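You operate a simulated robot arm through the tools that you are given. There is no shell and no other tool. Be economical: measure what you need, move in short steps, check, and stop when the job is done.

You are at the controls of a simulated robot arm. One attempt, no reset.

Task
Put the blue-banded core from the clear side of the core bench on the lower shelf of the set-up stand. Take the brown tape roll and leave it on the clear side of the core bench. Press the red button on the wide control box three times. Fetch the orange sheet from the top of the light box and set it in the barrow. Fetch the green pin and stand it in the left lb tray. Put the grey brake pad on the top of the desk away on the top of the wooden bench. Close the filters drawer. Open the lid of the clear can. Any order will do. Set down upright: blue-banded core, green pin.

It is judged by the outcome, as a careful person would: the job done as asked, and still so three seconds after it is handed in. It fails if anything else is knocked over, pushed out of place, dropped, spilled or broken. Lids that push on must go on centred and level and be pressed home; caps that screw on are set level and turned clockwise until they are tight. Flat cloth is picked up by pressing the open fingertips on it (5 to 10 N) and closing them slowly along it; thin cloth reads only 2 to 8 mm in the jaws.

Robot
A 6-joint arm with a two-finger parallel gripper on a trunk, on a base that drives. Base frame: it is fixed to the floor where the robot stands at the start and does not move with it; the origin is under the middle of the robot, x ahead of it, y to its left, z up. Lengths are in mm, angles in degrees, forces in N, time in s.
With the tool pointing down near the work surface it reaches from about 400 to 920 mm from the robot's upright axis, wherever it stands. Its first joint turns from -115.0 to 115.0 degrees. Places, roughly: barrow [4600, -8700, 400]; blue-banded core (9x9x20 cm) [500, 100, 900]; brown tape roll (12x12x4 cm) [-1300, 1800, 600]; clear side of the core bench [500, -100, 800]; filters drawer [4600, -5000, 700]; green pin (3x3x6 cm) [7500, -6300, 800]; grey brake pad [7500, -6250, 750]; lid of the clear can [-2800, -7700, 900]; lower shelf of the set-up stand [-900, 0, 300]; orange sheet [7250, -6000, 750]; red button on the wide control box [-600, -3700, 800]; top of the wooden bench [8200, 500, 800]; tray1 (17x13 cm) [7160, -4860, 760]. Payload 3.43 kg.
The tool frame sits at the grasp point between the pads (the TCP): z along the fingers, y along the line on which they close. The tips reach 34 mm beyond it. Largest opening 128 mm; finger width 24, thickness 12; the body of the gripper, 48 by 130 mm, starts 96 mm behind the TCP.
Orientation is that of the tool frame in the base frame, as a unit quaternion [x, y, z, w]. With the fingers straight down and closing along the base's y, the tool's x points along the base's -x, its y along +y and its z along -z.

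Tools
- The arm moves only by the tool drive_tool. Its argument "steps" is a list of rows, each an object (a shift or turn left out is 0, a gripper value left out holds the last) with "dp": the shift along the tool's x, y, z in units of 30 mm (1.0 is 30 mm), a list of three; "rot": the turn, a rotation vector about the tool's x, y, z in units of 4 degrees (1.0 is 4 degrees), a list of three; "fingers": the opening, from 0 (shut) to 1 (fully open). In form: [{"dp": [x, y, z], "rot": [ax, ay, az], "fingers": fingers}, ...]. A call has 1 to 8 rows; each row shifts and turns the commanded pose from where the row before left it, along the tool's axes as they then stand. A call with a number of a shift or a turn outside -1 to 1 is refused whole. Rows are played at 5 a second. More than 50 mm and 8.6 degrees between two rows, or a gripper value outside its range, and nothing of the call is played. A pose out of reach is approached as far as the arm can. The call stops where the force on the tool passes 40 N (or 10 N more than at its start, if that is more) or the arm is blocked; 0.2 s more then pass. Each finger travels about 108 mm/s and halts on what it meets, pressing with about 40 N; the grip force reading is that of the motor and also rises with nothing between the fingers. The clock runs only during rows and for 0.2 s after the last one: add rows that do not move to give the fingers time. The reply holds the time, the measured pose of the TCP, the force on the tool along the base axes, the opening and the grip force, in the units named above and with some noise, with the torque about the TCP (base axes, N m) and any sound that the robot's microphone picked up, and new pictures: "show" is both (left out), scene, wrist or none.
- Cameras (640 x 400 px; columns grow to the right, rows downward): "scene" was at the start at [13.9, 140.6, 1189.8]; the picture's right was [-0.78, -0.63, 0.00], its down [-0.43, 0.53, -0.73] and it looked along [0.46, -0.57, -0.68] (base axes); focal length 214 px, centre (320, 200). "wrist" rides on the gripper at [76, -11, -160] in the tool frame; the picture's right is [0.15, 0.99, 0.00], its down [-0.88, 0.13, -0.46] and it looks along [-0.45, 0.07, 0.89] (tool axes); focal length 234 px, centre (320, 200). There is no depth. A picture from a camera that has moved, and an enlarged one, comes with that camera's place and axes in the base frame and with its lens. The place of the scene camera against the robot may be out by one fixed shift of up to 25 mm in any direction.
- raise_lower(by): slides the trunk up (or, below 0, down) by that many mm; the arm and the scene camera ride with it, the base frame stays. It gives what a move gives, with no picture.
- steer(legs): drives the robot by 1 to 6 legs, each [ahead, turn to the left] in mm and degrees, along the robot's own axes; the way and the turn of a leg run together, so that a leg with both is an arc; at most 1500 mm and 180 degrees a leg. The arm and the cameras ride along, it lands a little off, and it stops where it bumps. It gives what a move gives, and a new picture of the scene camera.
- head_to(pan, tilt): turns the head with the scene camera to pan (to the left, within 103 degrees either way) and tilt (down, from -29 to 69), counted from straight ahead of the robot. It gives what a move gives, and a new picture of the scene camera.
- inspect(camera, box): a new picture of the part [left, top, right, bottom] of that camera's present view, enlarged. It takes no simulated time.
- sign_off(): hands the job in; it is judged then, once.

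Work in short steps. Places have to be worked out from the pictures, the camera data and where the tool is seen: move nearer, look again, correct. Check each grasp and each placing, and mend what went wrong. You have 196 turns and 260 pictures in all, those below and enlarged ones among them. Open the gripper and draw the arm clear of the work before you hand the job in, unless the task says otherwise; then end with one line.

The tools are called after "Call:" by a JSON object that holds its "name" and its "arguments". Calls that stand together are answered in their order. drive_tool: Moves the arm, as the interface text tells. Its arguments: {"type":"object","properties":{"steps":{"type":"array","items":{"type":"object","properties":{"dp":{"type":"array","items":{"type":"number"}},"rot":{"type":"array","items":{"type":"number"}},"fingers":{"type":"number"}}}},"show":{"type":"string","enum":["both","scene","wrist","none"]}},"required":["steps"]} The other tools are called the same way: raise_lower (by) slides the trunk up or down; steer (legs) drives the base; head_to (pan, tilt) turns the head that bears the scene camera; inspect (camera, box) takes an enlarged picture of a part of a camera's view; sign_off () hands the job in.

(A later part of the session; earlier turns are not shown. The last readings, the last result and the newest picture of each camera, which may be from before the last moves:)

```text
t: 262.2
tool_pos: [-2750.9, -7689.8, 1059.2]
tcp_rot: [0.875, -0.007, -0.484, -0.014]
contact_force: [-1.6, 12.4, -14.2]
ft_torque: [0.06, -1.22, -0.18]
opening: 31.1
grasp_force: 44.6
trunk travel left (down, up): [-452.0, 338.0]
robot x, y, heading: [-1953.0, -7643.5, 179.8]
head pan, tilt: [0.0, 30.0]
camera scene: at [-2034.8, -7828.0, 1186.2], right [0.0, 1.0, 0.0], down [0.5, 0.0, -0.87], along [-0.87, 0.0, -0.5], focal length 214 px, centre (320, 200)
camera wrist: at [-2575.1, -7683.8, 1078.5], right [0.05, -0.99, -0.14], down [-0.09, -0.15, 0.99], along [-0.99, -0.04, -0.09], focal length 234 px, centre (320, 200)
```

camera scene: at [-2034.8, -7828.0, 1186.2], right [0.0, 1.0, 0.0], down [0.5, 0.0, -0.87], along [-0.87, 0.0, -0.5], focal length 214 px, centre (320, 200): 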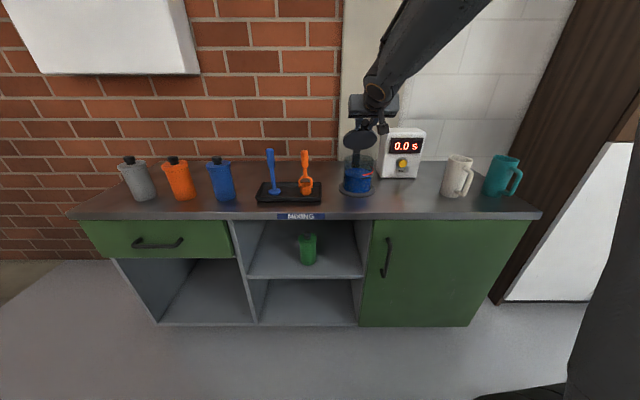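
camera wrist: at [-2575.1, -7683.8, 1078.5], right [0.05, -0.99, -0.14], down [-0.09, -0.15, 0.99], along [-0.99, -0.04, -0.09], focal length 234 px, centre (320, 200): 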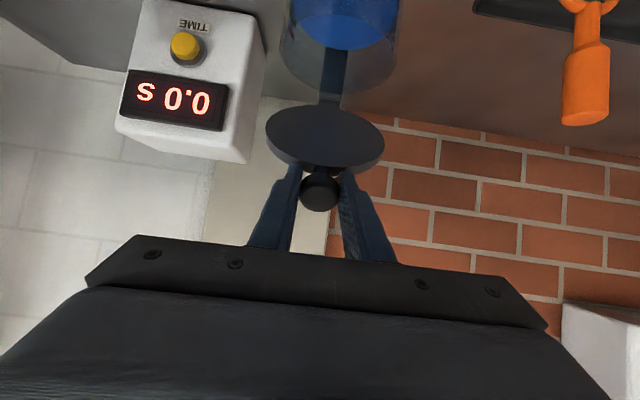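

Lid is at ~55°. Continue the arc to ~85°.

Call:
{"name": "drive_tool", "arguments": {"steps": [{"dp": [-0.295, 0, 0.14]}, {"dp": [-0.295, 0, 0.14]}, {"dp": [-0.295, 0, 0.14]}, {"dp": [-0.295, 0, 0.14]}, {"dp": [-0.248, 0, 0.208]}, {"dp": [-0.248, 0, 0.208]}, {"dp": [-0.248, 0, 0.208]}, {"dp": [-0.248, 0, 0.208]}]}}

```text
t: 264.0
tool_pos: [-2821.1, -7690.8, 1094.4]
tcp_rot: [0.874, -0.006, -0.486, -0.013]
contact_force: [8.0, 13.9, 2.2]
ft_torque: [0.12, -1.07, -0.17]
opening: 31.3
grasp_force: 44.8
trunk travel left (down, up): [-452.0, 338.0]
robot x, y, heading: [-1951.8, -7641.3, 179.9]
head pan, tilt: [0.0, 30.0]
camera scene: at [-2033.6, -7827.7, 1186.3], right [0.0, 1.0, 0.0], down [0.5, 0.0, -0.87], along [-0.87, 0.0, -0.5], focal length 214 px, centre (320, 200)
camera wrist: at [-2644.6, -7683.6, 1113.2], right [0.05, -0.99, -0.14], down [-0.08, -0.14, 0.99], along [-1.0, -0.04, -0.09], focal length 234 px, centre (320, 200)
```

scene: 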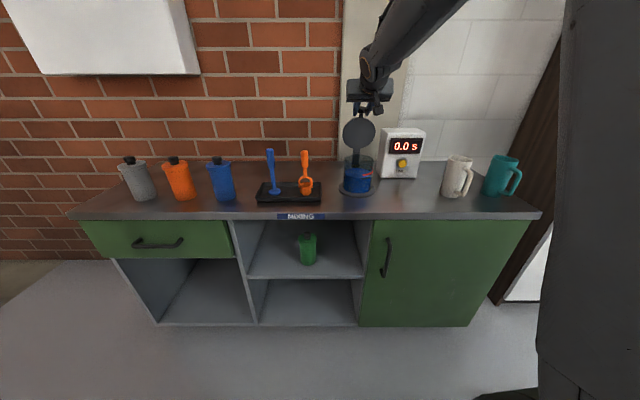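
wrist: 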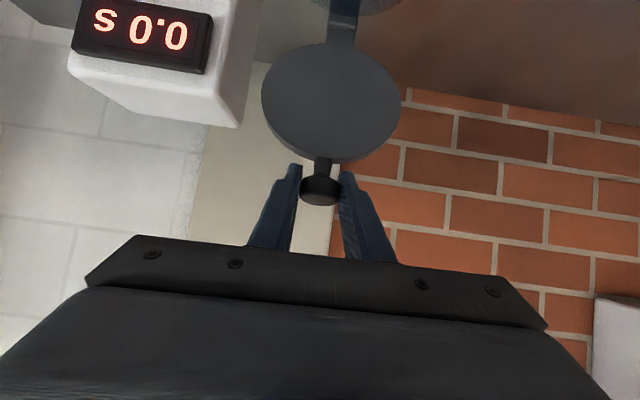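

Nearly vertical. Push on past upright until it rests at its stop.

Call:
{"name": "drive_tool", "arguments": {"steps": [{"dp": [-0.18, 0, 0.27]}, {"dp": [-0.18, 0, 0.27]}, {"dp": [-0.18, 0, 0.27]}, {"dp": [-0.18, 0, 0.27]}, {"dp": [-0.11, 0, 0.284]}, {"dp": [-0.11, 0, 0.284]}, {}]}}

```text
t: 265.6
tool_pos: [-2875.7, -7690.7, 1094.2]
tcp_rot: [0.874, -0.006, -0.486, -0.013]
contact_force: [1.9, 5.7, 20.8]
ft_torque: [-0.01, -0.53, -0.09]
opening: 31.0
grasp_force: 44.9
trunk travel left (down, up): [-452.0, 338.0]
robot x, y, heading: [-1950.7, -7644.3, 179.9]
head pan, tilt: [0.0, 30.0]
camera scene: at [-2033.1, -7828.0, 1186.4], right [0.0, 1.0, 0.0], down [0.5, 0.0, -0.87], along [-0.87, 0.0, -0.5], focal length 214 px, centre (320, 200)
camera wrist: at [-2700.4, -7683.2, 1112.1], right [0.05, -0.99, -0.14], down [-0.08, -0.14, 0.99], along [-1.0, -0.04, -0.09], focal length 234 px, centre (320, 200)
```

scene: 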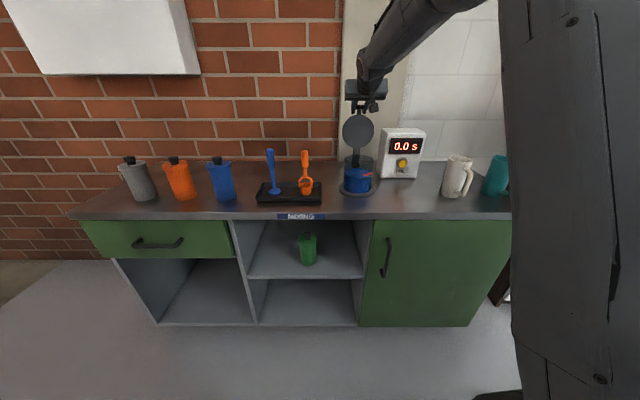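
wrist: 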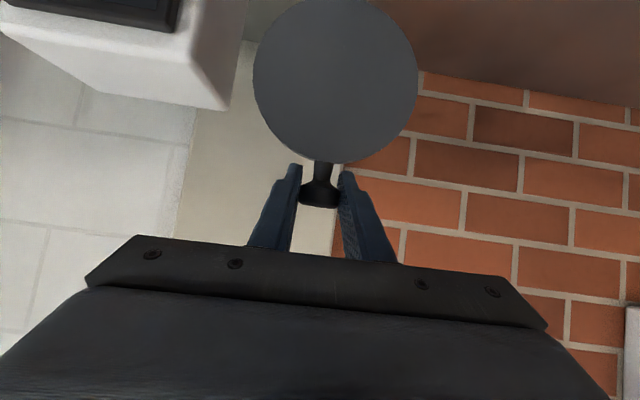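

Past upright (~108°). Release and draw back along the tool axis.

Call:
{"name": "drive_tool", "arguments": {"steps": [{"fingers": 0.65}, {"fingers": 0.65}, {}, {"dp": [0, 0, -1]}, {"dp": [0, 0, -1]}, {"dp": [0, 0, -1]}, {"dp": [0, 0, -1]}, {}]}}

```text
t: 267.4
tool_pos: [-2773.9, -7693.0, 1155.8]
tcp_rot: [0.874, -0.006, -0.485, -0.013]
contact_force: [-0.1, 0.6, 0.9]
ft_torque: [0.02, -0.01, 0.04]
opening: 83.2
grasp_force: 0.0
trunk travel left (down, up): [-452.0, 338.0]
robot x, y, heading: [-1952.4, -7642.7, 179.7]
head pan, tilt: [0.0, 30.0]
camera scene: at [-2034.1, -7828.3, 1186.2], right [0.0, 1.0, 0.0], down [0.5, 0.0, -0.87], along [-0.87, 0.0, -0.5], focal length 214 px, centre (320, 200)
camera wrist: at [-2598.1, -7686.0, 1174.2], right [0.05, -0.99, -0.14], down [-0.08, -0.15, 0.99], along [-0.99, -0.04, -0.09], focal length 234 px, centre (320, 200)
```

scene: 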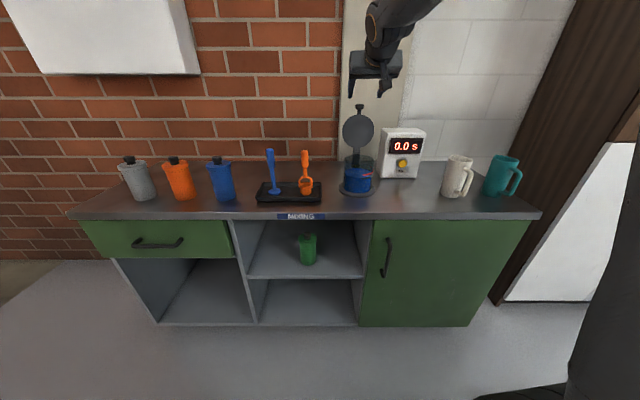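
wrist: 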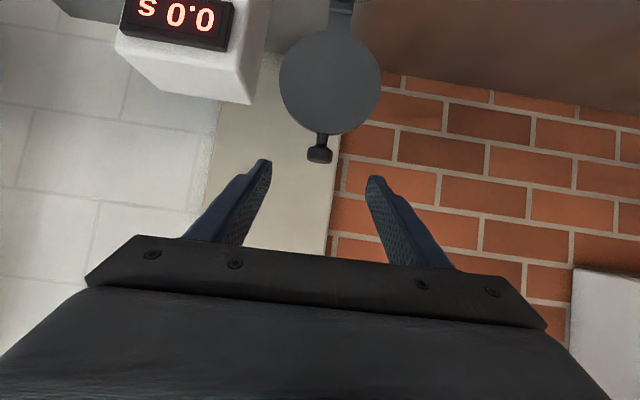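

The lid stays open. Fold the arm back to vertical and then look eastward for the route to the other stations.

Call:
{"name": "drive_tool", "arguments": {"steps": [{"dp": [0.355, 0, -0.57], "rot": [0, 1, 0]}, {"dp": [0.39, 0, -0.54], "rot": [0, 1, 0]}, {"dp": [0.43, 0, -0.51], "rot": [0, 1, 0]}, {"dp": [0.465, 0, -0.48], "rot": [0, 1, 0]}, {"dp": [0.5, 0, -0.45], "rot": [0, 1, 0]}, {"dp": [0.53, 0, -0.41], "rot": [0, 1, 0]}, {"dp": [0.555, 0, -0.375], "rot": [0, 1, 0]}, {"dp": [0.58, 0, -0.335], "rot": [0, 1, 0]}], "show": "none"}}

Call:
{"name": "drive_tool", "arguments": {"steps": [{"dp": [0.6, 0, -0.29], "rot": [0, 1, 0]}, {"dp": [0.62, 0, -0.25], "rot": [0, 1, 0]}, {"dp": [0.64, 0, -0.21], "rot": [0, 1, 0]}, {"dp": [0.65, 0, -0.16], "rot": [0, 1, 0]}, {"dp": [0.66, 0, -0.12], "rot": [0, 1, 0]}, {"dp": [0.5, 0, -0.07], "rot": [0, 1, 0]}, {"rot": [0, 0.5, 0]}, {}], "show": "none"}}

Call:
{"name": "steer", "arguments": {"legs": [[0, 175]]}}

Call:
{"name": "head_to", "arguments": {"pan": 0, "tilt": 10}}

```text
t: 269.2
tool_pos: [-2614.4, -7698.3, 1155.1]
tcp_rot: [0.974, -0.009, -0.224, -0.011]
contact_force: [-0.2, 0.1, 0.0]
ft_torque: [-0.03, -0.01, 0.01]
opening: 83.1
grasp_force: 0.0
trunk travel left (down, up): [-452.0, 338.0]
robot x, y, heading: [-1950.9, -7644.8, 179.7]
head pan, tilt: [0.0, 30.0]
```

```text
t: 271.0
tool_pos: [-2499.0, -7700.4, 1155.1]
tcp_rot: [1.0, -0.011, 0.001, -0.009]
contact_force: [0.4, -0.9, -0.3]
ft_torque: [0.02, 0.02, -0.01]
opening: 83.2
grasp_force: 0.0
trunk travel left (down, up): [-452.0, 338.0]
robot x, y, heading: [-1951.4, -7642.2, 179.9]
head pan, tilt: [0.0, 30.0]
```

```text
t: 278.4
tool_pos: [-1400.6, -7676.0, 1156.9]
tcp_rot: [0.091, 0.996, -0.008, -0.001]
contact_force: [0.4, -0.5, 0.3]
ft_torque: [0.01, 0.0, -0.01]
opening: 83.0
grasp_force: 0.1
trunk travel left (down, up): [-452.0, 338.0]
robot x, y, heading: [-1949.8, -7644.7, -9.3]
head pan, tilt: [0.0, 30.0]
camera scene: at [-1862.0, -7456.0, 1186.2], right [-0.16, -0.99, 0.0], down [-0.49, 0.08, -0.87], along [0.85, -0.14, -0.5], focal length 214 px, centre (320, 200)
```

scene: 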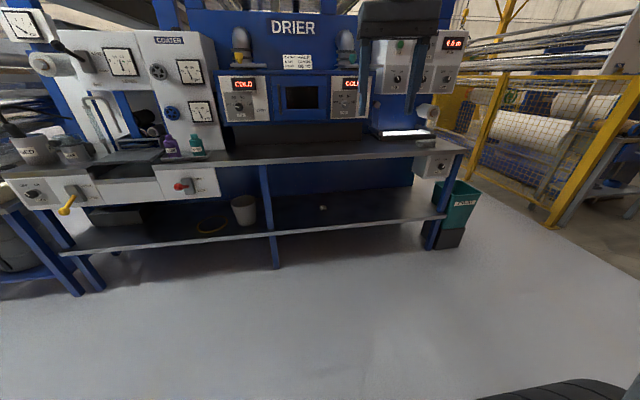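

```text
t: 279.2
tool_pos: [-1400.2, -7675.1, 1156.3]
tcp_rot: [0.091, 0.996, -0.009, -0.001]
contact_force: [-0.2, -0.6, -0.6]
ft_torque: [0.01, 0.0, -0.04]
opening: 83.1
grasp_force: 0.1
trunk travel left (down, up): [-452.0, 338.0]
robot x, y, heading: [-1951.3, -7645.7, -9.3]
head pan, tilt: [0.0, 10.0]
camera scene: at [-1859.5, -7456.5, 1218.5], right [-0.16, -0.99, 0.0], down [-0.17, 0.03, -0.98], along [0.97, -0.16, -0.17], focal length 214 px, centre (320, 200)
```

scene: 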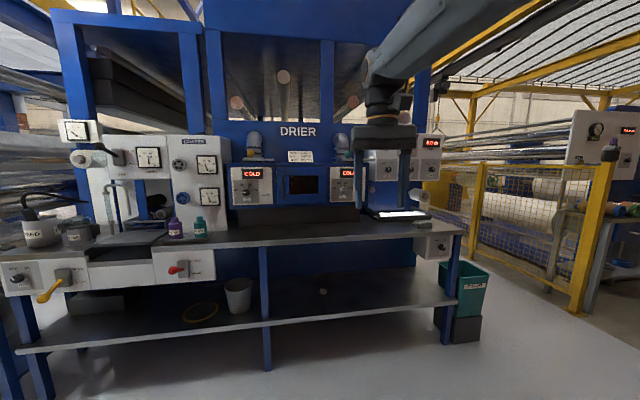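

A long machine line blocks the direct way east. Check whether the south end is passable.

Call:
{"name": "head_to", "arguments": {"pan": -70, "tilt": 5}}

```text
t: 280.6
tool_pos: [-1400.3, -7675.7, 1156.0]
tcp_rot: [0.09, 0.996, -0.009, -0.001]
contact_force: [0.0, 0.2, -0.4]
ft_torque: [-0.02, -0.02, -0.03]
opening: 83.1
grasp_force: 0.0
trunk travel left (down, up): [-452.0, 338.0]
robot x, y, heading: [-1950.1, -7646.9, -9.2]
head pan, tilt: [-70.0, 5.0]
camera scene: at [-1934.0, -7531.8, 1226.6], right [-0.98, -0.19, 0.0], down [-0.02, 0.09, -1.0], along [0.19, -0.98, -0.09], focal length 214 px, centre (320, 200)
```

scene: 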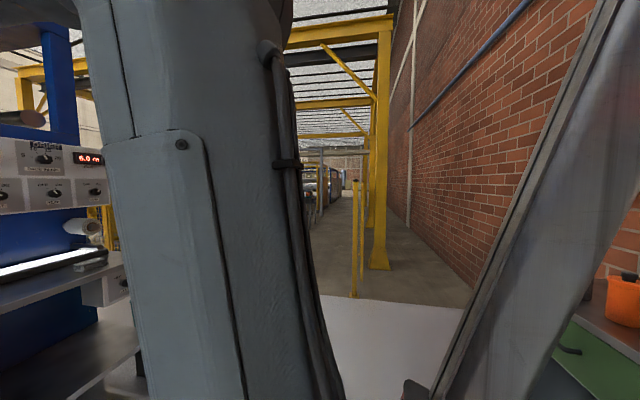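

I take the known way back north and then east past the core bench.

Call:
{"name": "steer", "arguments": {"legs": [[0, 92.8], [1030, 0], [1030, 0], [0, -8.6], [1036, 0], [0, 14]]}}

```text
t: 301.6
tool_pos: [-1511.5, -3984.6, 1156.6]
tcp_rot: [-0.694, 0.72, -0.007, 0.006]
contact_force: [-0.4, -0.4, -0.5]
ft_torque: [-0.03, -0.01, 0.0]
opening: 83.4
grasp_force: 0.0
trunk travel left (down, up): [-452.0, 338.0]
robot x, y, heading: [-1463.5, -4535.0, 89.2]
head pan, tilt: [-70.0, 5.0]
camera scene: at [-1580.1, -4509.8, 1226.6], right [0.33, -0.94, 0.0], down [-0.08, -0.03, -1.0], along [0.94, 0.33, -0.09], focal length 214 px, centre (320, 200)
```

scene: 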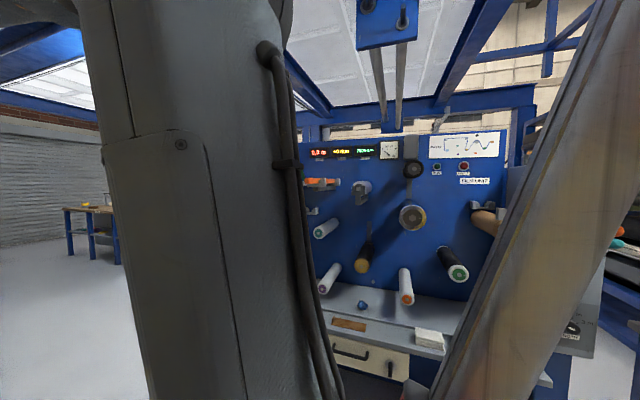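

Good progress. Continue north past the cage and pedestal, then turn northeast, looking ahead.

Call:
{"name": "steer", "arguments": {"legs": [[1350, 0], [350, 0], [0, -45], [1500, 0]]}}

Call:
{"name": "head_to", "arguments": {"pan": -35, "tilt": 10}}

```text
t: 319.3
tool_pos: [5.4, -1367.7, 1155.7]
tcp_rot: [-0.362, 0.932, -0.008, 0.004]
contact_force: [0.0, -0.2, 0.2]
ft_torque: [-0.02, 0.0, -0.01]
opening: 83.0
grasp_force: 0.0
trunk travel left (down, up): [-452.0, 338.0]
robot x, y, heading: [-349.2, -1792.2, 44.1]
head pan, tilt: [-70.0, 5.0]
camera scene: at [-427.3, -1694.6, 1226.6], right [-0.44, -0.9, 0.0], down [-0.08, 0.04, -1.0], along [0.89, -0.44, -0.09], focal length 214 px, centre (320, 200)
```

scene: 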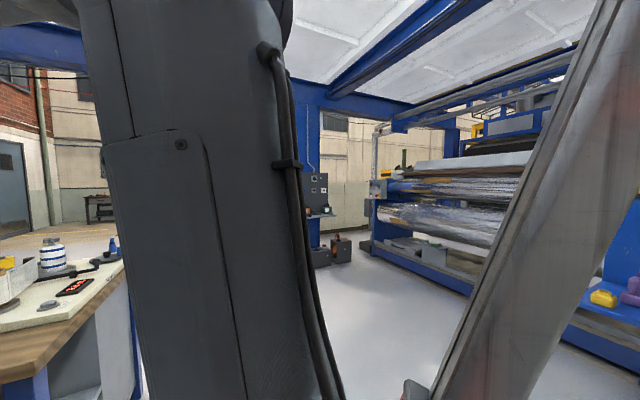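

```text
t: 320.3
tool_pos: [6.4, -1368.7, 1156.3]
tcp_rot: [-0.362, 0.932, -0.007, 0.004]
contact_force: [-0.7, 0.8, -0.4]
ft_torque: [-0.01, 0.03, 0.02]
opening: 83.5
grasp_force: 0.0
trunk travel left (down, up): [-452.0, 338.0]
robot x, y, heading: [-346.5, -1790.9, 43.7]
head pan, tilt: [-35.0, 10.0]
camera scene: at [-417.8, -1639.9, 1218.5], right [0.15, -0.99, 0.0], down [-0.17, -0.03, -0.98], along [0.97, 0.15, -0.17], focal length 214 px, centre (320, 200)
```

scene: 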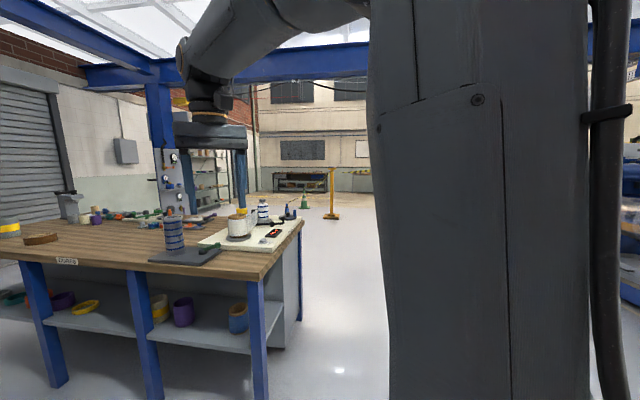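

Clear floor east along y≈-1850. Turn east and advance.

Call:
{"name": "steer", "arguments": {"legs": [[0, -46], [1400, 0], [1200, 0]]}}

Call:
{"name": "head_to", "arguments": {"pan": -30, "tilt": 5}}

```text
t: 335.0
tool_pos: [2794.6, -1795.7, 1156.1]
tcp_rot: [0.019, 1.0, -0.009, -0.001]
contact_force: [0.1, -0.5, -0.8]
ft_torque: [0.02, 0.03, 0.01]
opening: 83.1
grasp_force: 0.0
trunk travel left (down, up): [-452.0, 338.0]
robot x, y, heading: [2247.0, -1845.1, -0.9]
head pan, tilt: [-35.0, 10.0]
camera scene: at [2293.0, -1696.6, 1218.5], right [-0.59, -0.81, 0.0], down [-0.14, 0.1, -0.98], along [0.8, -0.58, -0.17], focal length 214 px, centre (320, 200)
```

scene: 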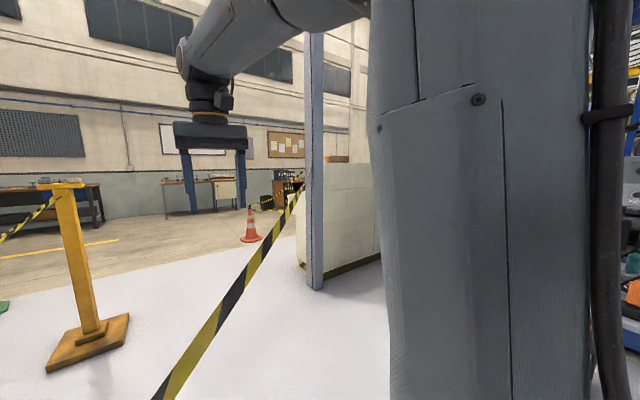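

```text
t: 335.7
tool_pos: [2795.2, -1795.8, 1156.6]
tcp_rot: [0.019, 1.0, -0.009, 0.001]
contact_force: [0.2, 0.9, -0.7]
ft_torque: [0.0, -0.02, -0.04]
opening: 83.0
grasp_force: 0.1
trunk travel left (down, up): [-452.0, 338.0]
robot x, y, heading: [2244.3, -1848.2, -0.9]
head pan, tilt: [-30.0, 5.0]
camera scene: at [2296.5, -1689.3, 1226.6], right [-0.51, -0.86, 0.0], down [-0.08, 0.04, -1.0], along [0.86, -0.51, -0.09], focal length 214 px, centre (320, 200)
```

scene: 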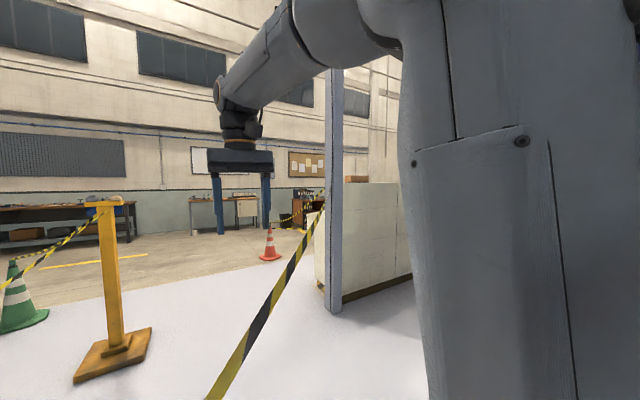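

There is barrier tape crossing nearby. Look around before moving.

Call:
{"name": "head_to", "arguments": {"pan": -85, "tilt": 25}}

Call:
{"name": "head_to", "arguments": {"pan": 10, "tilt": 35}}

```text
t: 336.9
tool_pos: [2795.5, -1794.8, 1155.7]
tcp_rot: [0.019, 1.0, -0.009, -0.001]
contact_force: [0.0, -0.4, 0.3]
ft_torque: [-0.03, 0.0, 0.02]
opening: 83.4
grasp_force: 0.1
trunk travel left (down, up): [-452.0, 338.0]
robot x, y, heading: [2246.0, -1844.2, -0.7]
head pan, tilt: [-85.0, 25.0]
camera scene: at [2224.4, -1734.1, 1194.2], right [-1.0, -0.07, 0.0], down [-0.03, 0.42, -0.91], along [0.07, -0.9, -0.42], focal length 214 px, centre (320, 200)
```

scene: 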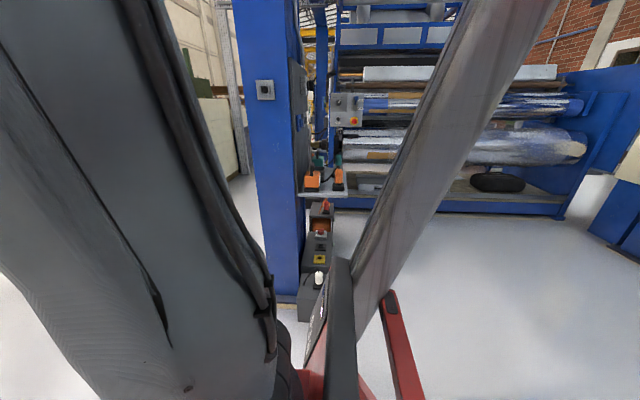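

```text
t: 338.6
tool_pos: [2796.0, -1796.4, 1155.2]
tcp_rot: [0.018, 1.0, -0.009, -0.001]
contact_force: [-0.2, 0.2, 0.0]
ft_torque: [-0.01, -0.01, -0.01]
opening: 83.2
grasp_force: 0.0
trunk travel left (down, up): [-452.0, 338.0]
robot x, y, heading: [2247.3, -1850.2, -1.0]
head pan, tilt: [10.0, 35.0]
camera scene: at [2304.6, -1628.2, 1178.4], right [0.16, -0.99, 0.0], down [-0.57, -0.09, -0.82], along [0.81, 0.13, -0.57], focal length 214 px, centre (320, 200)
```

scene: 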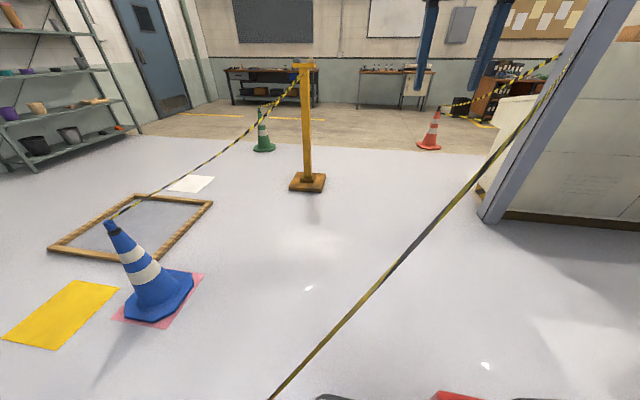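

The tape runs from the grey column down past my left; I stay south of it. Turn right and run parallel between it and the blue pillar.

Call:
{"name": "steer", "arguments": {"legs": [[0, -38], [700, 0]]}}

Call:
{"name": "head_to", "arguments": {"pan": -25, "tilt": 20}}

```text
t: 344.3
tool_pos: [3243.9, -2588.9, 1157.4]
tcp_rot: [0.347, 0.938, -0.009, -0.003]
contact_force: [-0.3, 0.4, -0.9]
ft_torque: [0.0, -0.01, 0.01]
opening: 83.2
grasp_force: 0.0
trunk travel left (down, up): [-452.0, 338.0]
robot x, y, heading: [2779.7, -2286.3, -39.0]
head pan, tilt: [10.0, 35.0]
camera scene: at [2955.1, -2157.6, 1178.4], right [-0.49, -0.87, 0.0], down [-0.5, 0.28, -0.82], along [0.71, -0.4, -0.57], focal length 214 px, centre (320, 200)
```

scene: 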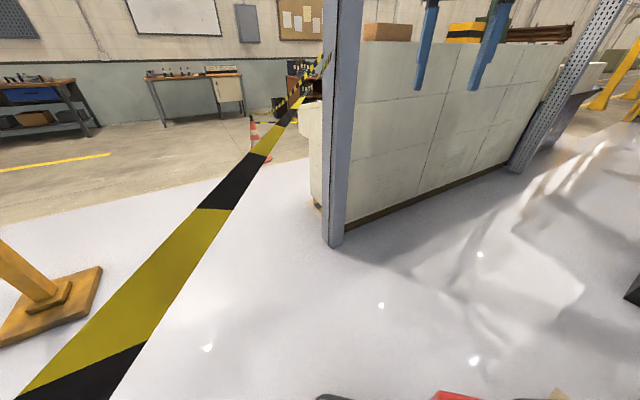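

```text
t: 345.3
tool_pos: [3243.6, -2588.8, 1155.9]
tcp_rot: [0.347, 0.938, -0.008, -0.004]
contact_force: [-0.7, -0.6, -0.2]
ft_torque: [0.02, 0.05, 0.0]
opening: 83.3
grasp_force: 0.1
trunk travel left (down, up): [-452.0, 338.0]
robot x, y, heading: [2781.0, -2287.3, -39.2]
head pan, tilt: [-25.0, 20.0]
camera scene: at [2918.7, -2198.4, 1202.2], right [-0.9, -0.43, 0.0], down [-0.15, 0.31, -0.94], along [0.41, -0.85, -0.34], focal length 214 px, centre (320, 200)
```

scene: 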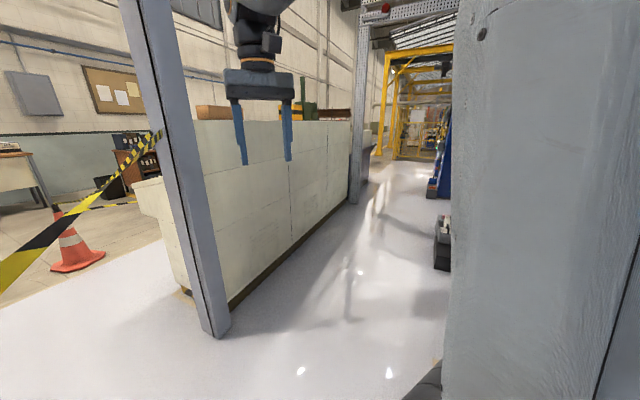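

The aisle runs south between the beige cabinets (x≈3930) and the machines. Drive down its middle.

Call:
{"name": "steer", "arguments": {"legs": [[0, -11], [804, 0], [0, -39], [1300, 0], [1300, 0]]}}

Call:
{"name": "head_to", "arguments": {"pan": 30, "tilt": 15}}

```text
t: 364.3
tool_pos: [3492.5, -6021.9, 1155.5]
tcp_rot: [0.698, 0.716, -0.006, -0.007]
contact_force: [0.8, 0.4, -0.5]
ft_torque: [-0.03, -0.03, 0.02]
opening: 83.5
grasp_force: 0.0
trunk travel left (down, up): [-452.0, 338.0]
robot x, y, heading: [3403.7, -5476.7, -87.6]
head pan, tilt: [-25.0, 20.0]
camera scene: at [3552.7, -5524.2, 1202.3], right [-0.93, 0.38, 0.0], down [0.13, 0.32, -0.94], along [-0.36, -0.87, -0.34], focal length 214 px, centre (320, 200)
```

scene: 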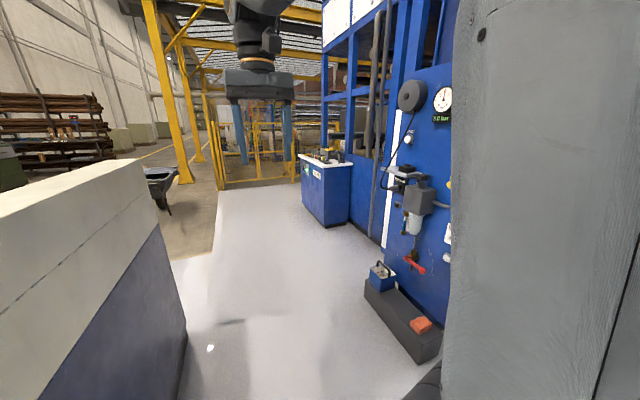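

```text
t: 365.5
tool_pos: [3492.6, -6022.4, 1155.6]
tcp_rot: [0.698, 0.716, -0.006, -0.006]
contact_force: [-0.3, 0.1, -0.2]
ft_torque: [-0.03, 0.01, -0.02]
opening: 83.4
grasp_force: 0.1
trunk travel left (down, up): [-452.0, 338.0]
robot x, y, heading: [3408.6, -5478.3, -87.3]
head pan, tilt: [30.0, 15.0]
camera scene: at [3638.4, -5516.7, 1210.4], right [-0.84, -0.54, 0.0], down [-0.14, 0.22, -0.97], along [0.52, -0.81, -0.26], focal length 214 px, centre (320, 200)
```

scene: 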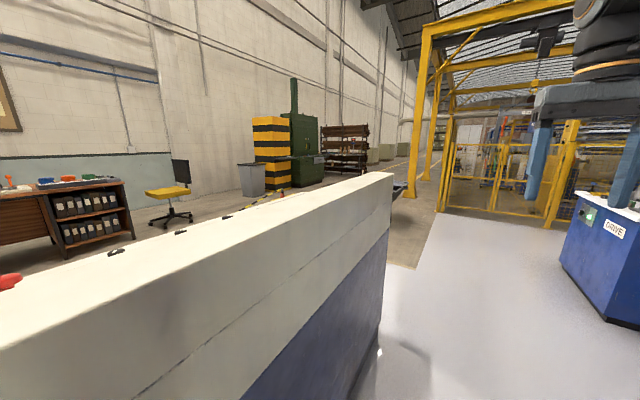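

The partition ends near y≈-6590. Go past its end and look east.

Call:
{"name": "steer", "arguments": {"legs": [[1400, 0], [500, 0], [0, 87]]}}

Call:
{"name": "head_to", "arguments": {"pan": 25, "tilt": 12}}

```text
t: 378.8
tool_pos: [4059.7, -7307.8, 1156.4]
tcp_rot: [0.001, 1.0, -0.009, 0.0]
contact_force: [-0.1, -0.1, -0.2]
ft_torque: [-0.03, -0.02, -0.01]
opening: 82.9
grasp_force: 0.1
trunk travel left (down, up): [-452.0, 338.0]
robot x, y, heading: [3514.3, -7377.3, 1.2]
head pan, tilt: [30.0, 15.0]
camera scene: at [3556.2, -7126.0, 1210.4], right [0.52, -0.86, 0.0], down [-0.22, -0.13, -0.97], along [0.83, 0.5, -0.26], focal length 214 px, centre (320, 200)
```

scene: 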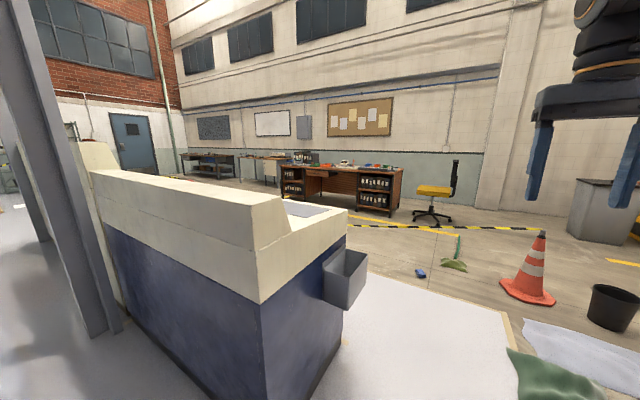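

```text
t: 379.5
tool_pos: [4059.4, -7307.5, 1157.3]
tcp_rot: [0.001, 1.0, -0.009, -0.001]
contact_force: [0.3, 0.4, -0.1]
ft_torque: [0.0, 0.01, -0.01]
opening: 83.1
grasp_force: 0.0
trunk travel left (down, up): [-452.0, 338.0]
robot x, y, heading: [3513.2, -7376.0, 0.9]
head pan, tilt: [25.0, 12.0]
camera scene: at [3559.9, -7133.2, 1215.3], right [0.44, -0.9, 0.0], down [-0.19, -0.09, -0.98], along [0.88, 0.43, -0.21], focal length 214 px, centre (320, 200)
```

scene: 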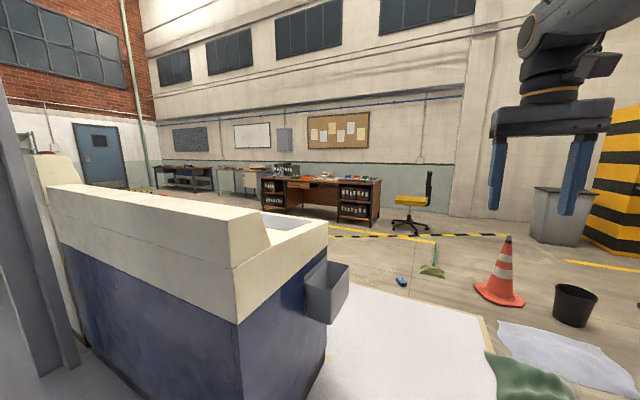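

Barrier tapes surround the area. I raise the trunk fully for a higher vantage and map tapes and cones.

Call:
{"name": "raise_lower", "arguments": {"by": 330}}

Call:
{"name": "head_to", "arguments": {"pan": 25, "tilt": 20}}

Call:
{"name": "inspect", "arguments": {"camera": "scene", "box": [240, 130, 560, 330]}}

Call:
{"name": "head_to", "arguments": {"pan": -35, "tilt": 25}}

```text
t: 382.7
tool_pos: [4057.9, -7308.3, 1485.4]
tcp_rot: [0.002, 1.0, -0.009, -0.001]
contact_force: [-0.2, 0.5, -0.4]
ft_torque: [0.01, 0.0, -0.02]
opening: 83.2
grasp_force: 0.2
trunk travel left (down, up): [-782.0, 8.0]
robot x, y, heading: [3514.1, -7378.7, 1.1]
head pan, tilt: [25.0, 12.0]
```

```text
t: 383.4
tool_pos: [4059.6, -7308.8, 1487.1]
tcp_rot: [0.0, 1.0, -0.009, 0.0]
contact_force: [-0.3, 0.0, -0.6]
ft_torque: [0.03, 0.0, 0.01]
opening: 83.1
grasp_force: 0.1
trunk travel left (down, up): [-782.0, 8.0]
robot x, y, heading: [3508.2, -7377.2, 1.2]
head pan, tilt: [25.0, 20.0]
camera scene: at [3468.0, -7135.1, 1532.3], right [0.44, -0.9, 0.0], down [-0.31, -0.15, -0.94], along [0.84, 0.41, -0.34], focal length 214 px, centre (320, 200)
```

scene: 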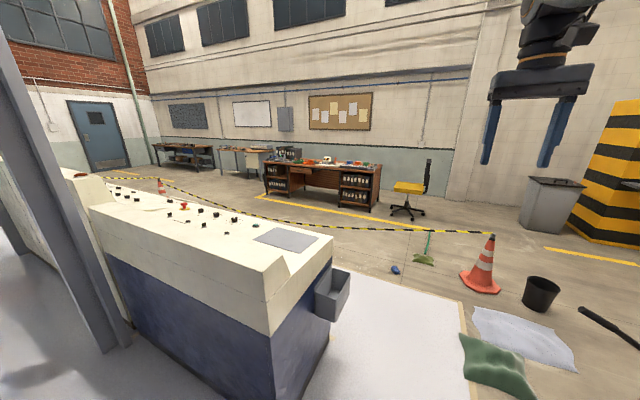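

```text
2.00 times, centred on (400, 230) of scene
camera zoom: at [3468.0, -7135.1, 1532.3], right [0.44, -0.9, 0.0], down [-0.31, -0.15, -0.94], along [0.84, 0.41, -0.34], focal length 429 px, centre (160, 140)
```

zoom: 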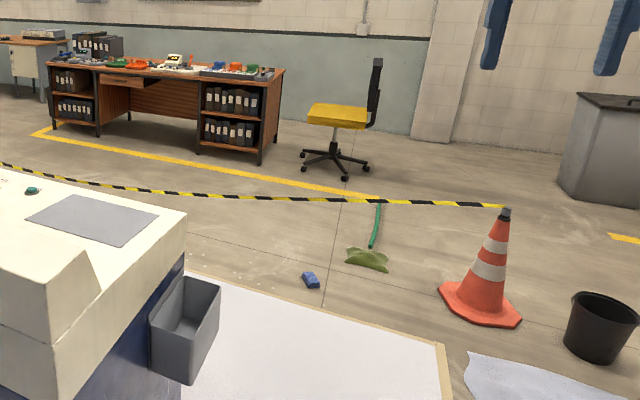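

```text
t: 384.7
tool_pos: [4057.6, -7306.9, 1486.0]
tcp_rot: [0.0, 1.0, -0.008, 0.001]
contact_force: [-0.6, 1.5, -0.5]
ft_torque: [0.01, -0.01, 0.04]
opening: 83.4
grasp_force: 0.0
trunk travel left (down, up): [-782.0, 8.0]
robot x, y, heading: [3509.2, -7378.3, 1.1]
head pan, tilt: [-35.0, 25.0]
camera scene: at [3460.9, -7227.4, 1524.2], right [-0.56, -0.83, 0.0], down [-0.35, 0.24, -0.91], along [0.75, -0.5, -0.42], focal length 214 px, centre (320, 200)
```

scene: 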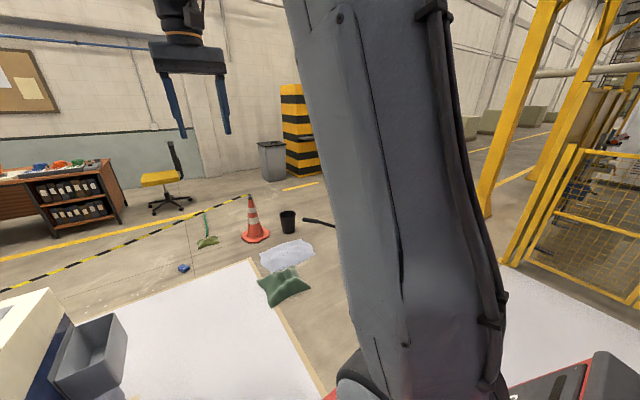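

I need a better view of the south-east corner (barrow, bucket). Turn the robot a bit to unblock the view.

Call:
{"name": "steer", "arguments": {"legs": [[0, -75]]}}

Call:
{"name": "head_to", "arguments": {"pan": 35, "tilt": 25}}

```text
t: 388.4
tool_pos: [3719.8, -7891.3, 1486.8]
tcp_rot: [0.612, 0.791, -0.007, -0.004]
contact_force: [0.1, 0.0, -0.3]
ft_torque: [0.01, -0.01, 0.01]
opening: 83.1
grasp_force: 0.1
trunk travel left (down, up): [-782.0, 8.0]
robot x, y, heading: [3512.4, -7383.6, -74.4]
head pan, tilt: [-35.0, 25.0]
camera scene: at [3626.8, -7295.6, 1524.2], right [-0.94, 0.33, 0.0], down [0.14, 0.4, -0.91], along [-0.3, -0.86, -0.42], focal length 214 px, centre (320, 200)
```

scene: 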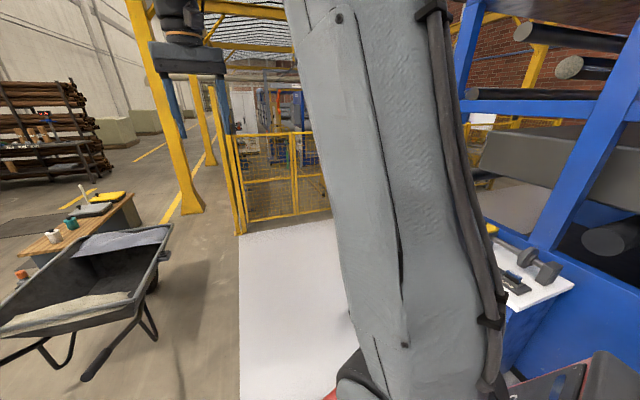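

```text
t: 389.8
tool_pos: [3718.5, -7890.5, 1486.9]
tcp_rot: [0.611, 0.791, -0.007, -0.006]
contact_force: [0.4, 0.2, -0.5]
ft_torque: [-0.04, -0.02, -0.01]
opening: 83.2
grasp_force: 0.2
trunk travel left (down, up): [-782.0, 8.0]
robot x, y, heading: [3514.1, -7379.7, -74.4]
head pan, tilt: [35.0, 25.0]
camera scene: at [3728.6, -7266.9, 1524.2], right [-0.63, -0.77, 0.0], down [-0.33, 0.27, -0.91], along [0.7, -0.57, -0.42], focal length 214 px, centre (320, 200)
```

scene: 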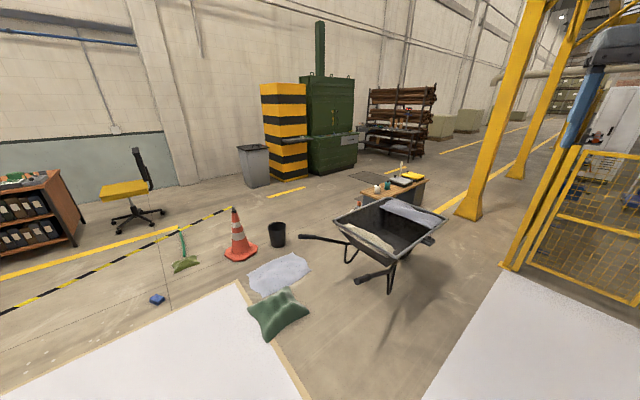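

Now I see the layout: a tape (cone to cone) at x≈5700–5950 and the console (x 3890–4640) with the drawer on its east face. I enter the strip between them from the south.

Call:
{"name": "steer", "arguments": {"legs": [[0, 80], [1340, 0], [0, 65], [900, 0], [0, 19.4]]}}

Call:
{"name": "head_to", "arguments": {"pan": 20, "tilt": 30}}

```text
t: 401.4
tool_pos: [5300.8, -6908.9, 1486.6]
tcp_rot: [-0.247, 0.969, -0.008, 0.002]
contact_force: [0.3, 0.3, 0.2]
ft_torque: [-0.02, 0.0, 0.0]
opening: 83.2
grasp_force: 0.1
trunk travel left (down, up): [-782.0, 8.0]
robot x, y, heading: [4854.6, -7235.2, 29.6]
head pan, tilt: [35.0, 25.0]
stopped in leg 3: the robot was blocked; the commanded pose is now the measured one
camera scene: at [4689.3, -7024.8, 1524.1], right [0.9, -0.43, 0.0], down [-0.18, -0.38, -0.91], along [0.39, 0.82, -0.42], focal length 214 px, centre (320, 200)
```

scene: 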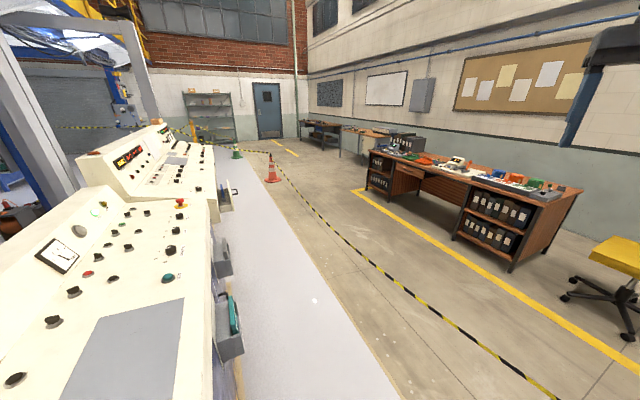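

```text
t: 402.2
tool_pos: [5301.4, -6909.0, 1486.9]
tcp_rot: [-0.248, 0.969, -0.008, 0.002]
contact_force: [-0.1, -0.1, 0.1]
ft_torque: [-0.02, 0.0, 0.01]
opening: 83.3
grasp_force: 0.0
trunk travel left (down, up): [-782.0, 8.0]
robot x, y, heading: [4855.8, -7235.5, 29.6]
head pan, tilt: [20.0, 30.0]
camera scene: at [4708.5, -7039.3, 1516.2], right [0.76, -0.65, 0.0], down [-0.32, -0.38, -0.87], along [0.56, 0.66, -0.5], focal length 214 px, centre (320, 200)
```

scene: 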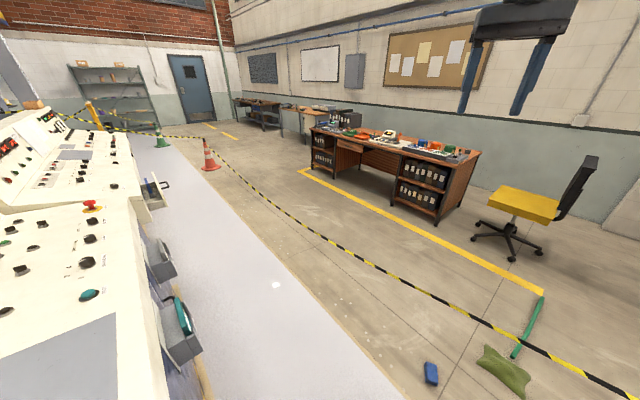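

The base bumped something while turning; probably the green bag behind right. Look there.

Call:
{"name": "head_to", "arguments": {"pan": -103, "tilt": 50}}

```text
t: 404.2
tool_pos: [5300.7, -6908.0, 1486.1]
tcp_rot: [-0.246, 0.969, -0.008, 0.002]
contact_force: [-0.5, 0.2, 0.8]
ft_torque: [0.0, -0.02, 0.03]
opening: 83.3
grasp_force: 0.2
trunk travel left (down, up): [-782.0, 8.0]
robot x, y, heading: [4853.3, -7230.1, 29.7]
head pan, tilt: [-103.0, 50.0]
camera scene: at [4672.0, -7182.0, 1486.7], right [-0.96, -0.29, 0.0], down [-0.22, 0.73, -0.64], along [0.18, -0.62, -0.77], focal length 214 px, centre (320, 200)
```

scene: 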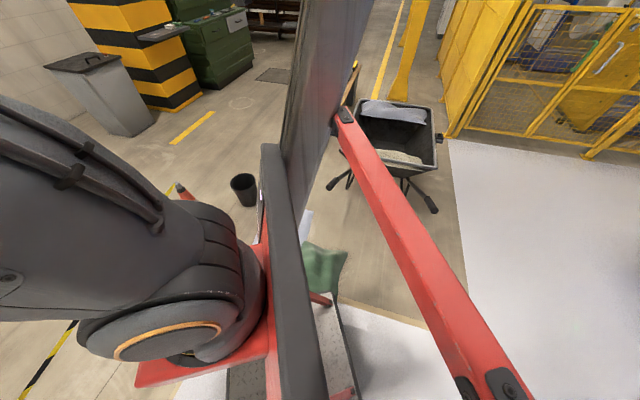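

The plate only touched the green bag, which hasn't visibly moved. Drive forward away from it, then turn north up the strip.

Call:
{"name": "steer", "arguments": {"legs": [[270, 0], [0, 60.3], [1200, 0]]}}

Call:
{"name": "head_to", "arguments": {"pan": 25, "tilt": 35}}

```text
t: 414.4
tool_pos: [5057.3, -5362.9, 1485.9]
tcp_rot: [-0.694, 0.72, -0.006, 0.006]
contact_force: [0.8, 0.3, 0.3]
ft_torque: [0.01, -0.01, 0.04]
opening: 83.1
grasp_force: 0.1
trunk travel left (down, up): [-782.0, 8.0]
robot x, y, heading: [5105.6, -5913.7, 88.8]
head pan, tilt: [-103.0, 50.0]
camera scene: at [4974.3, -6028.8, 1486.7], right [-0.24, -0.97, 0.0], down [-0.74, 0.19, -0.64], along [0.62, -0.16, -0.77], focal length 214 px, centre (320, 200)
```

scene: 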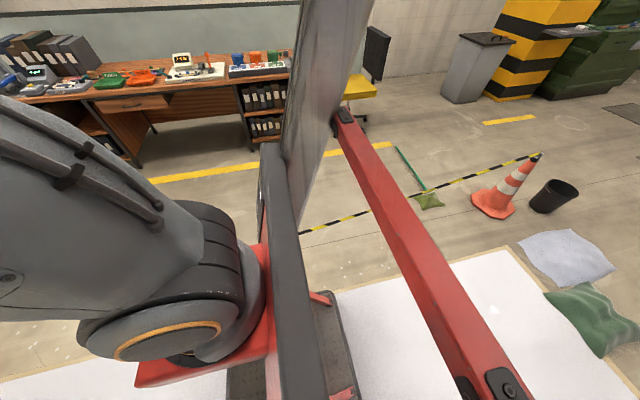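

```text
t: 416.5
tool_pos: [5058.3, -5363.3, 1486.5]
tcp_rot: [-0.694, 0.72, -0.006, 0.006]
contact_force: [-0.1, 0.2, 0.3]
ft_torque: [-0.01, 0.01, 0.0]
opening: 83.4
grasp_force: 0.0
trunk travel left (down, up): [-782.0, 8.0]
robot x, y, heading: [5112.1, -5913.8, 89.0]
head pan, tilt: [25.0, 35.0]
camera scene: at [4864.1, -5929.3, 1508.4], right [0.91, 0.4, 0.0], down [0.23, -0.52, -0.82], along [-0.33, 0.75, -0.57], focal length 214 px, centre (320, 200)
```

scene: 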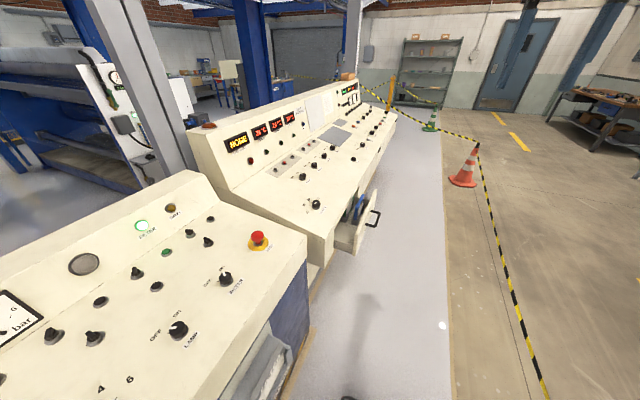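

The tape also closes the north end, so I'll do the drawer now and later leave by the south. The open drawer's handle is near (4767, -4906, 700). Position the robot in front of it.

Call:
{"name": "steer", "arguments": {"legs": [[0, -8], [1010, 0], [0, 99]]}}

Call:
{"name": "head_to", "arguments": {"pan": 0, "tilt": 50}}

```text
t: 426.6
tool_pos: [4729.1, -4962.4, 1485.5]
tcp_rot: [1.0, -0.008, 0.0, -0.009]
contact_force: [0.4, -0.1, -0.2]
ft_torque: [0.02, -0.01, -0.02]
opening: 83.3
grasp_force: 0.0
trunk travel left (down, up): [-782.0, 8.0]
robot x, y, heading: [5274.4, -4901.3, -180.0]
head pan, tilt: [25.0, 35.0]
camera scene: at [5296.9, -5122.3, 1508.4], right [-0.42, 0.91, 0.0], down [0.52, 0.24, -0.82], along [-0.74, -0.35, -0.57], focal length 214 px, centre (320, 200)
```

scene: 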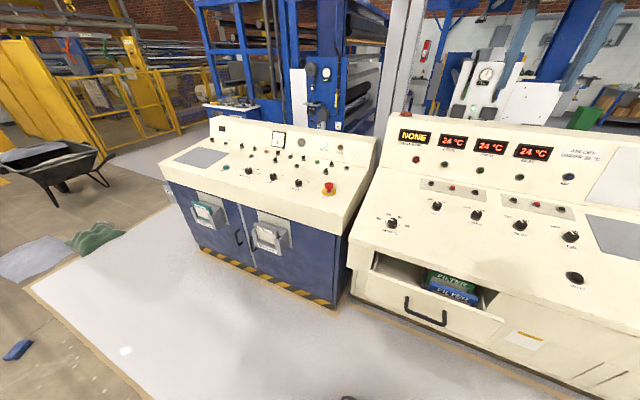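

```text
t: 427.5
tool_pos: [4729.0, -4963.1, 1486.0]
tcp_rot: [1.0, -0.008, 0.0, -0.009]
contact_force: [0.3, -0.7, 0.1]
ft_torque: [0.01, 0.04, 0.0]
opening: 83.2
grasp_force: 0.0
trunk travel left (down, up): [-782.0, 8.0]
robot x, y, heading: [5274.7, -4897.8, -180.1]
head pan, tilt: [0.0, 50.0]
camera scene: at [5299.7, -5085.1, 1486.7], right [0.0, 1.0, 0.0], down [0.77, 0.0, -0.64], along [-0.64, 0.0, -0.77], focal length 214 px, centre (320, 200)
```

scene: 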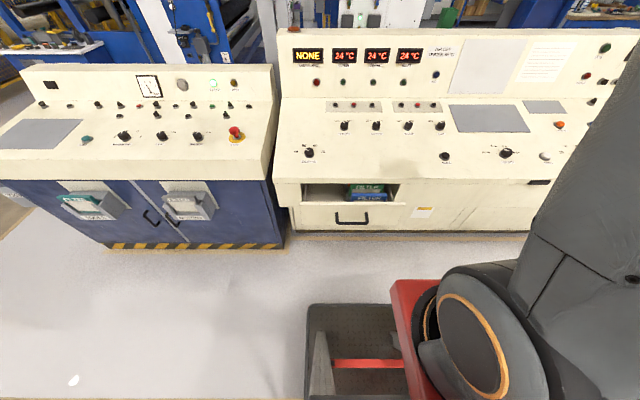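

Handle ≈ (4770, -4949, 725). Close fingers, lower the trunk, pull the tool back and tilt it a little forward.

Call:
{"name": "raise_lower", "arguments": {"by": -400}}

Call:
{"name": "drive_tool", "arguments": {"steps": [{"dp": [0.5, -0.2, 1], "fingers": 0}, {"dp": [0.5, -0.2, 1]}, {"dp": [0.5, 0, 1]}, {"dp": [0.3, 0, 1], "rot": [0, -1, 0]}, {"dp": [0.3, 0, 1], "rot": [0, -1, 0]}, {"dp": [0.3, 0, 1], "rot": [0, -1, 0]}, {"dp": [0.3, 0, 0.5], "rot": [0, -1, 0]}, {}]}}

```text
t: 431.3
tool_pos: [4729.9, -4963.7, 1087.1]
tcp_rot: [1.0, -0.008, 0.0, -0.008]
contact_force: [0.5, -0.6, 0.1]
ft_torque: [0.01, -0.02, 0.0]
opening: 82.9
grasp_force: 0.3
trunk travel left (down, up): [-382.0, 408.0]
robot x, y, heading: [5281.2, -4901.6, -179.9]
head pan, tilt: [0.0, 50.0]
```

```text
t: 433.1
tool_pos: [4796.4, -4947.9, 887.2]
tcp_rot: [0.99, -0.006, -0.139, -0.009]
contact_force: [-0.2, -0.2, -0.8]
ft_torque: [0.02, 0.01, 0.01]
opening: 0.1
grasp_force: 32.8
out of reach, approached as far as the arm can: row 7
trunk travel left (down, up): [-382.0, 408.0]
robot x, y, heading: [5275.0, -4904.8, -180.1]
head pan, tilt: [0.0, 50.0]
camera scene: at [5188.4, -5085.1, 1086.7], right [0.0, 1.0, 0.0], down [0.77, 0.0, -0.64], along [-0.64, 0.0, -0.77], focal length 214 px, centre (320, 200)
camera wrist: at [4913.7, -4941.1, 1017.7], right [0.13, -0.99, -0.06], down [-0.72, -0.13, 0.68], along [-0.68, -0.04, -0.73], focal length 234 px, centre (320, 200)
```

scene: 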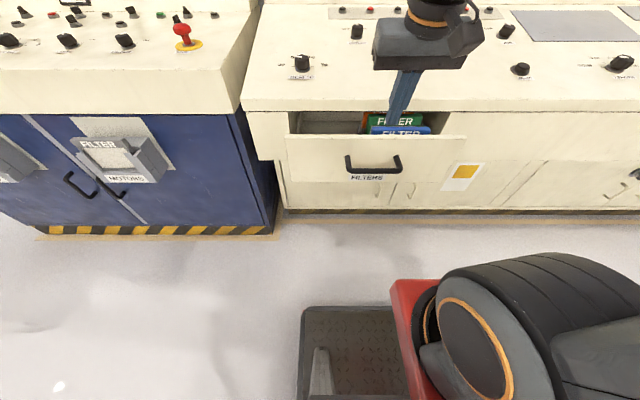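
wrist: 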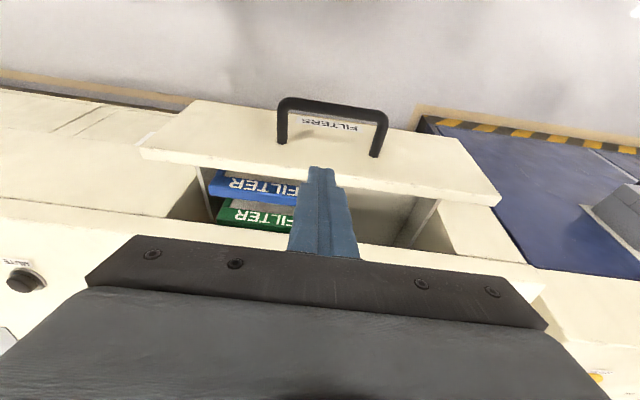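

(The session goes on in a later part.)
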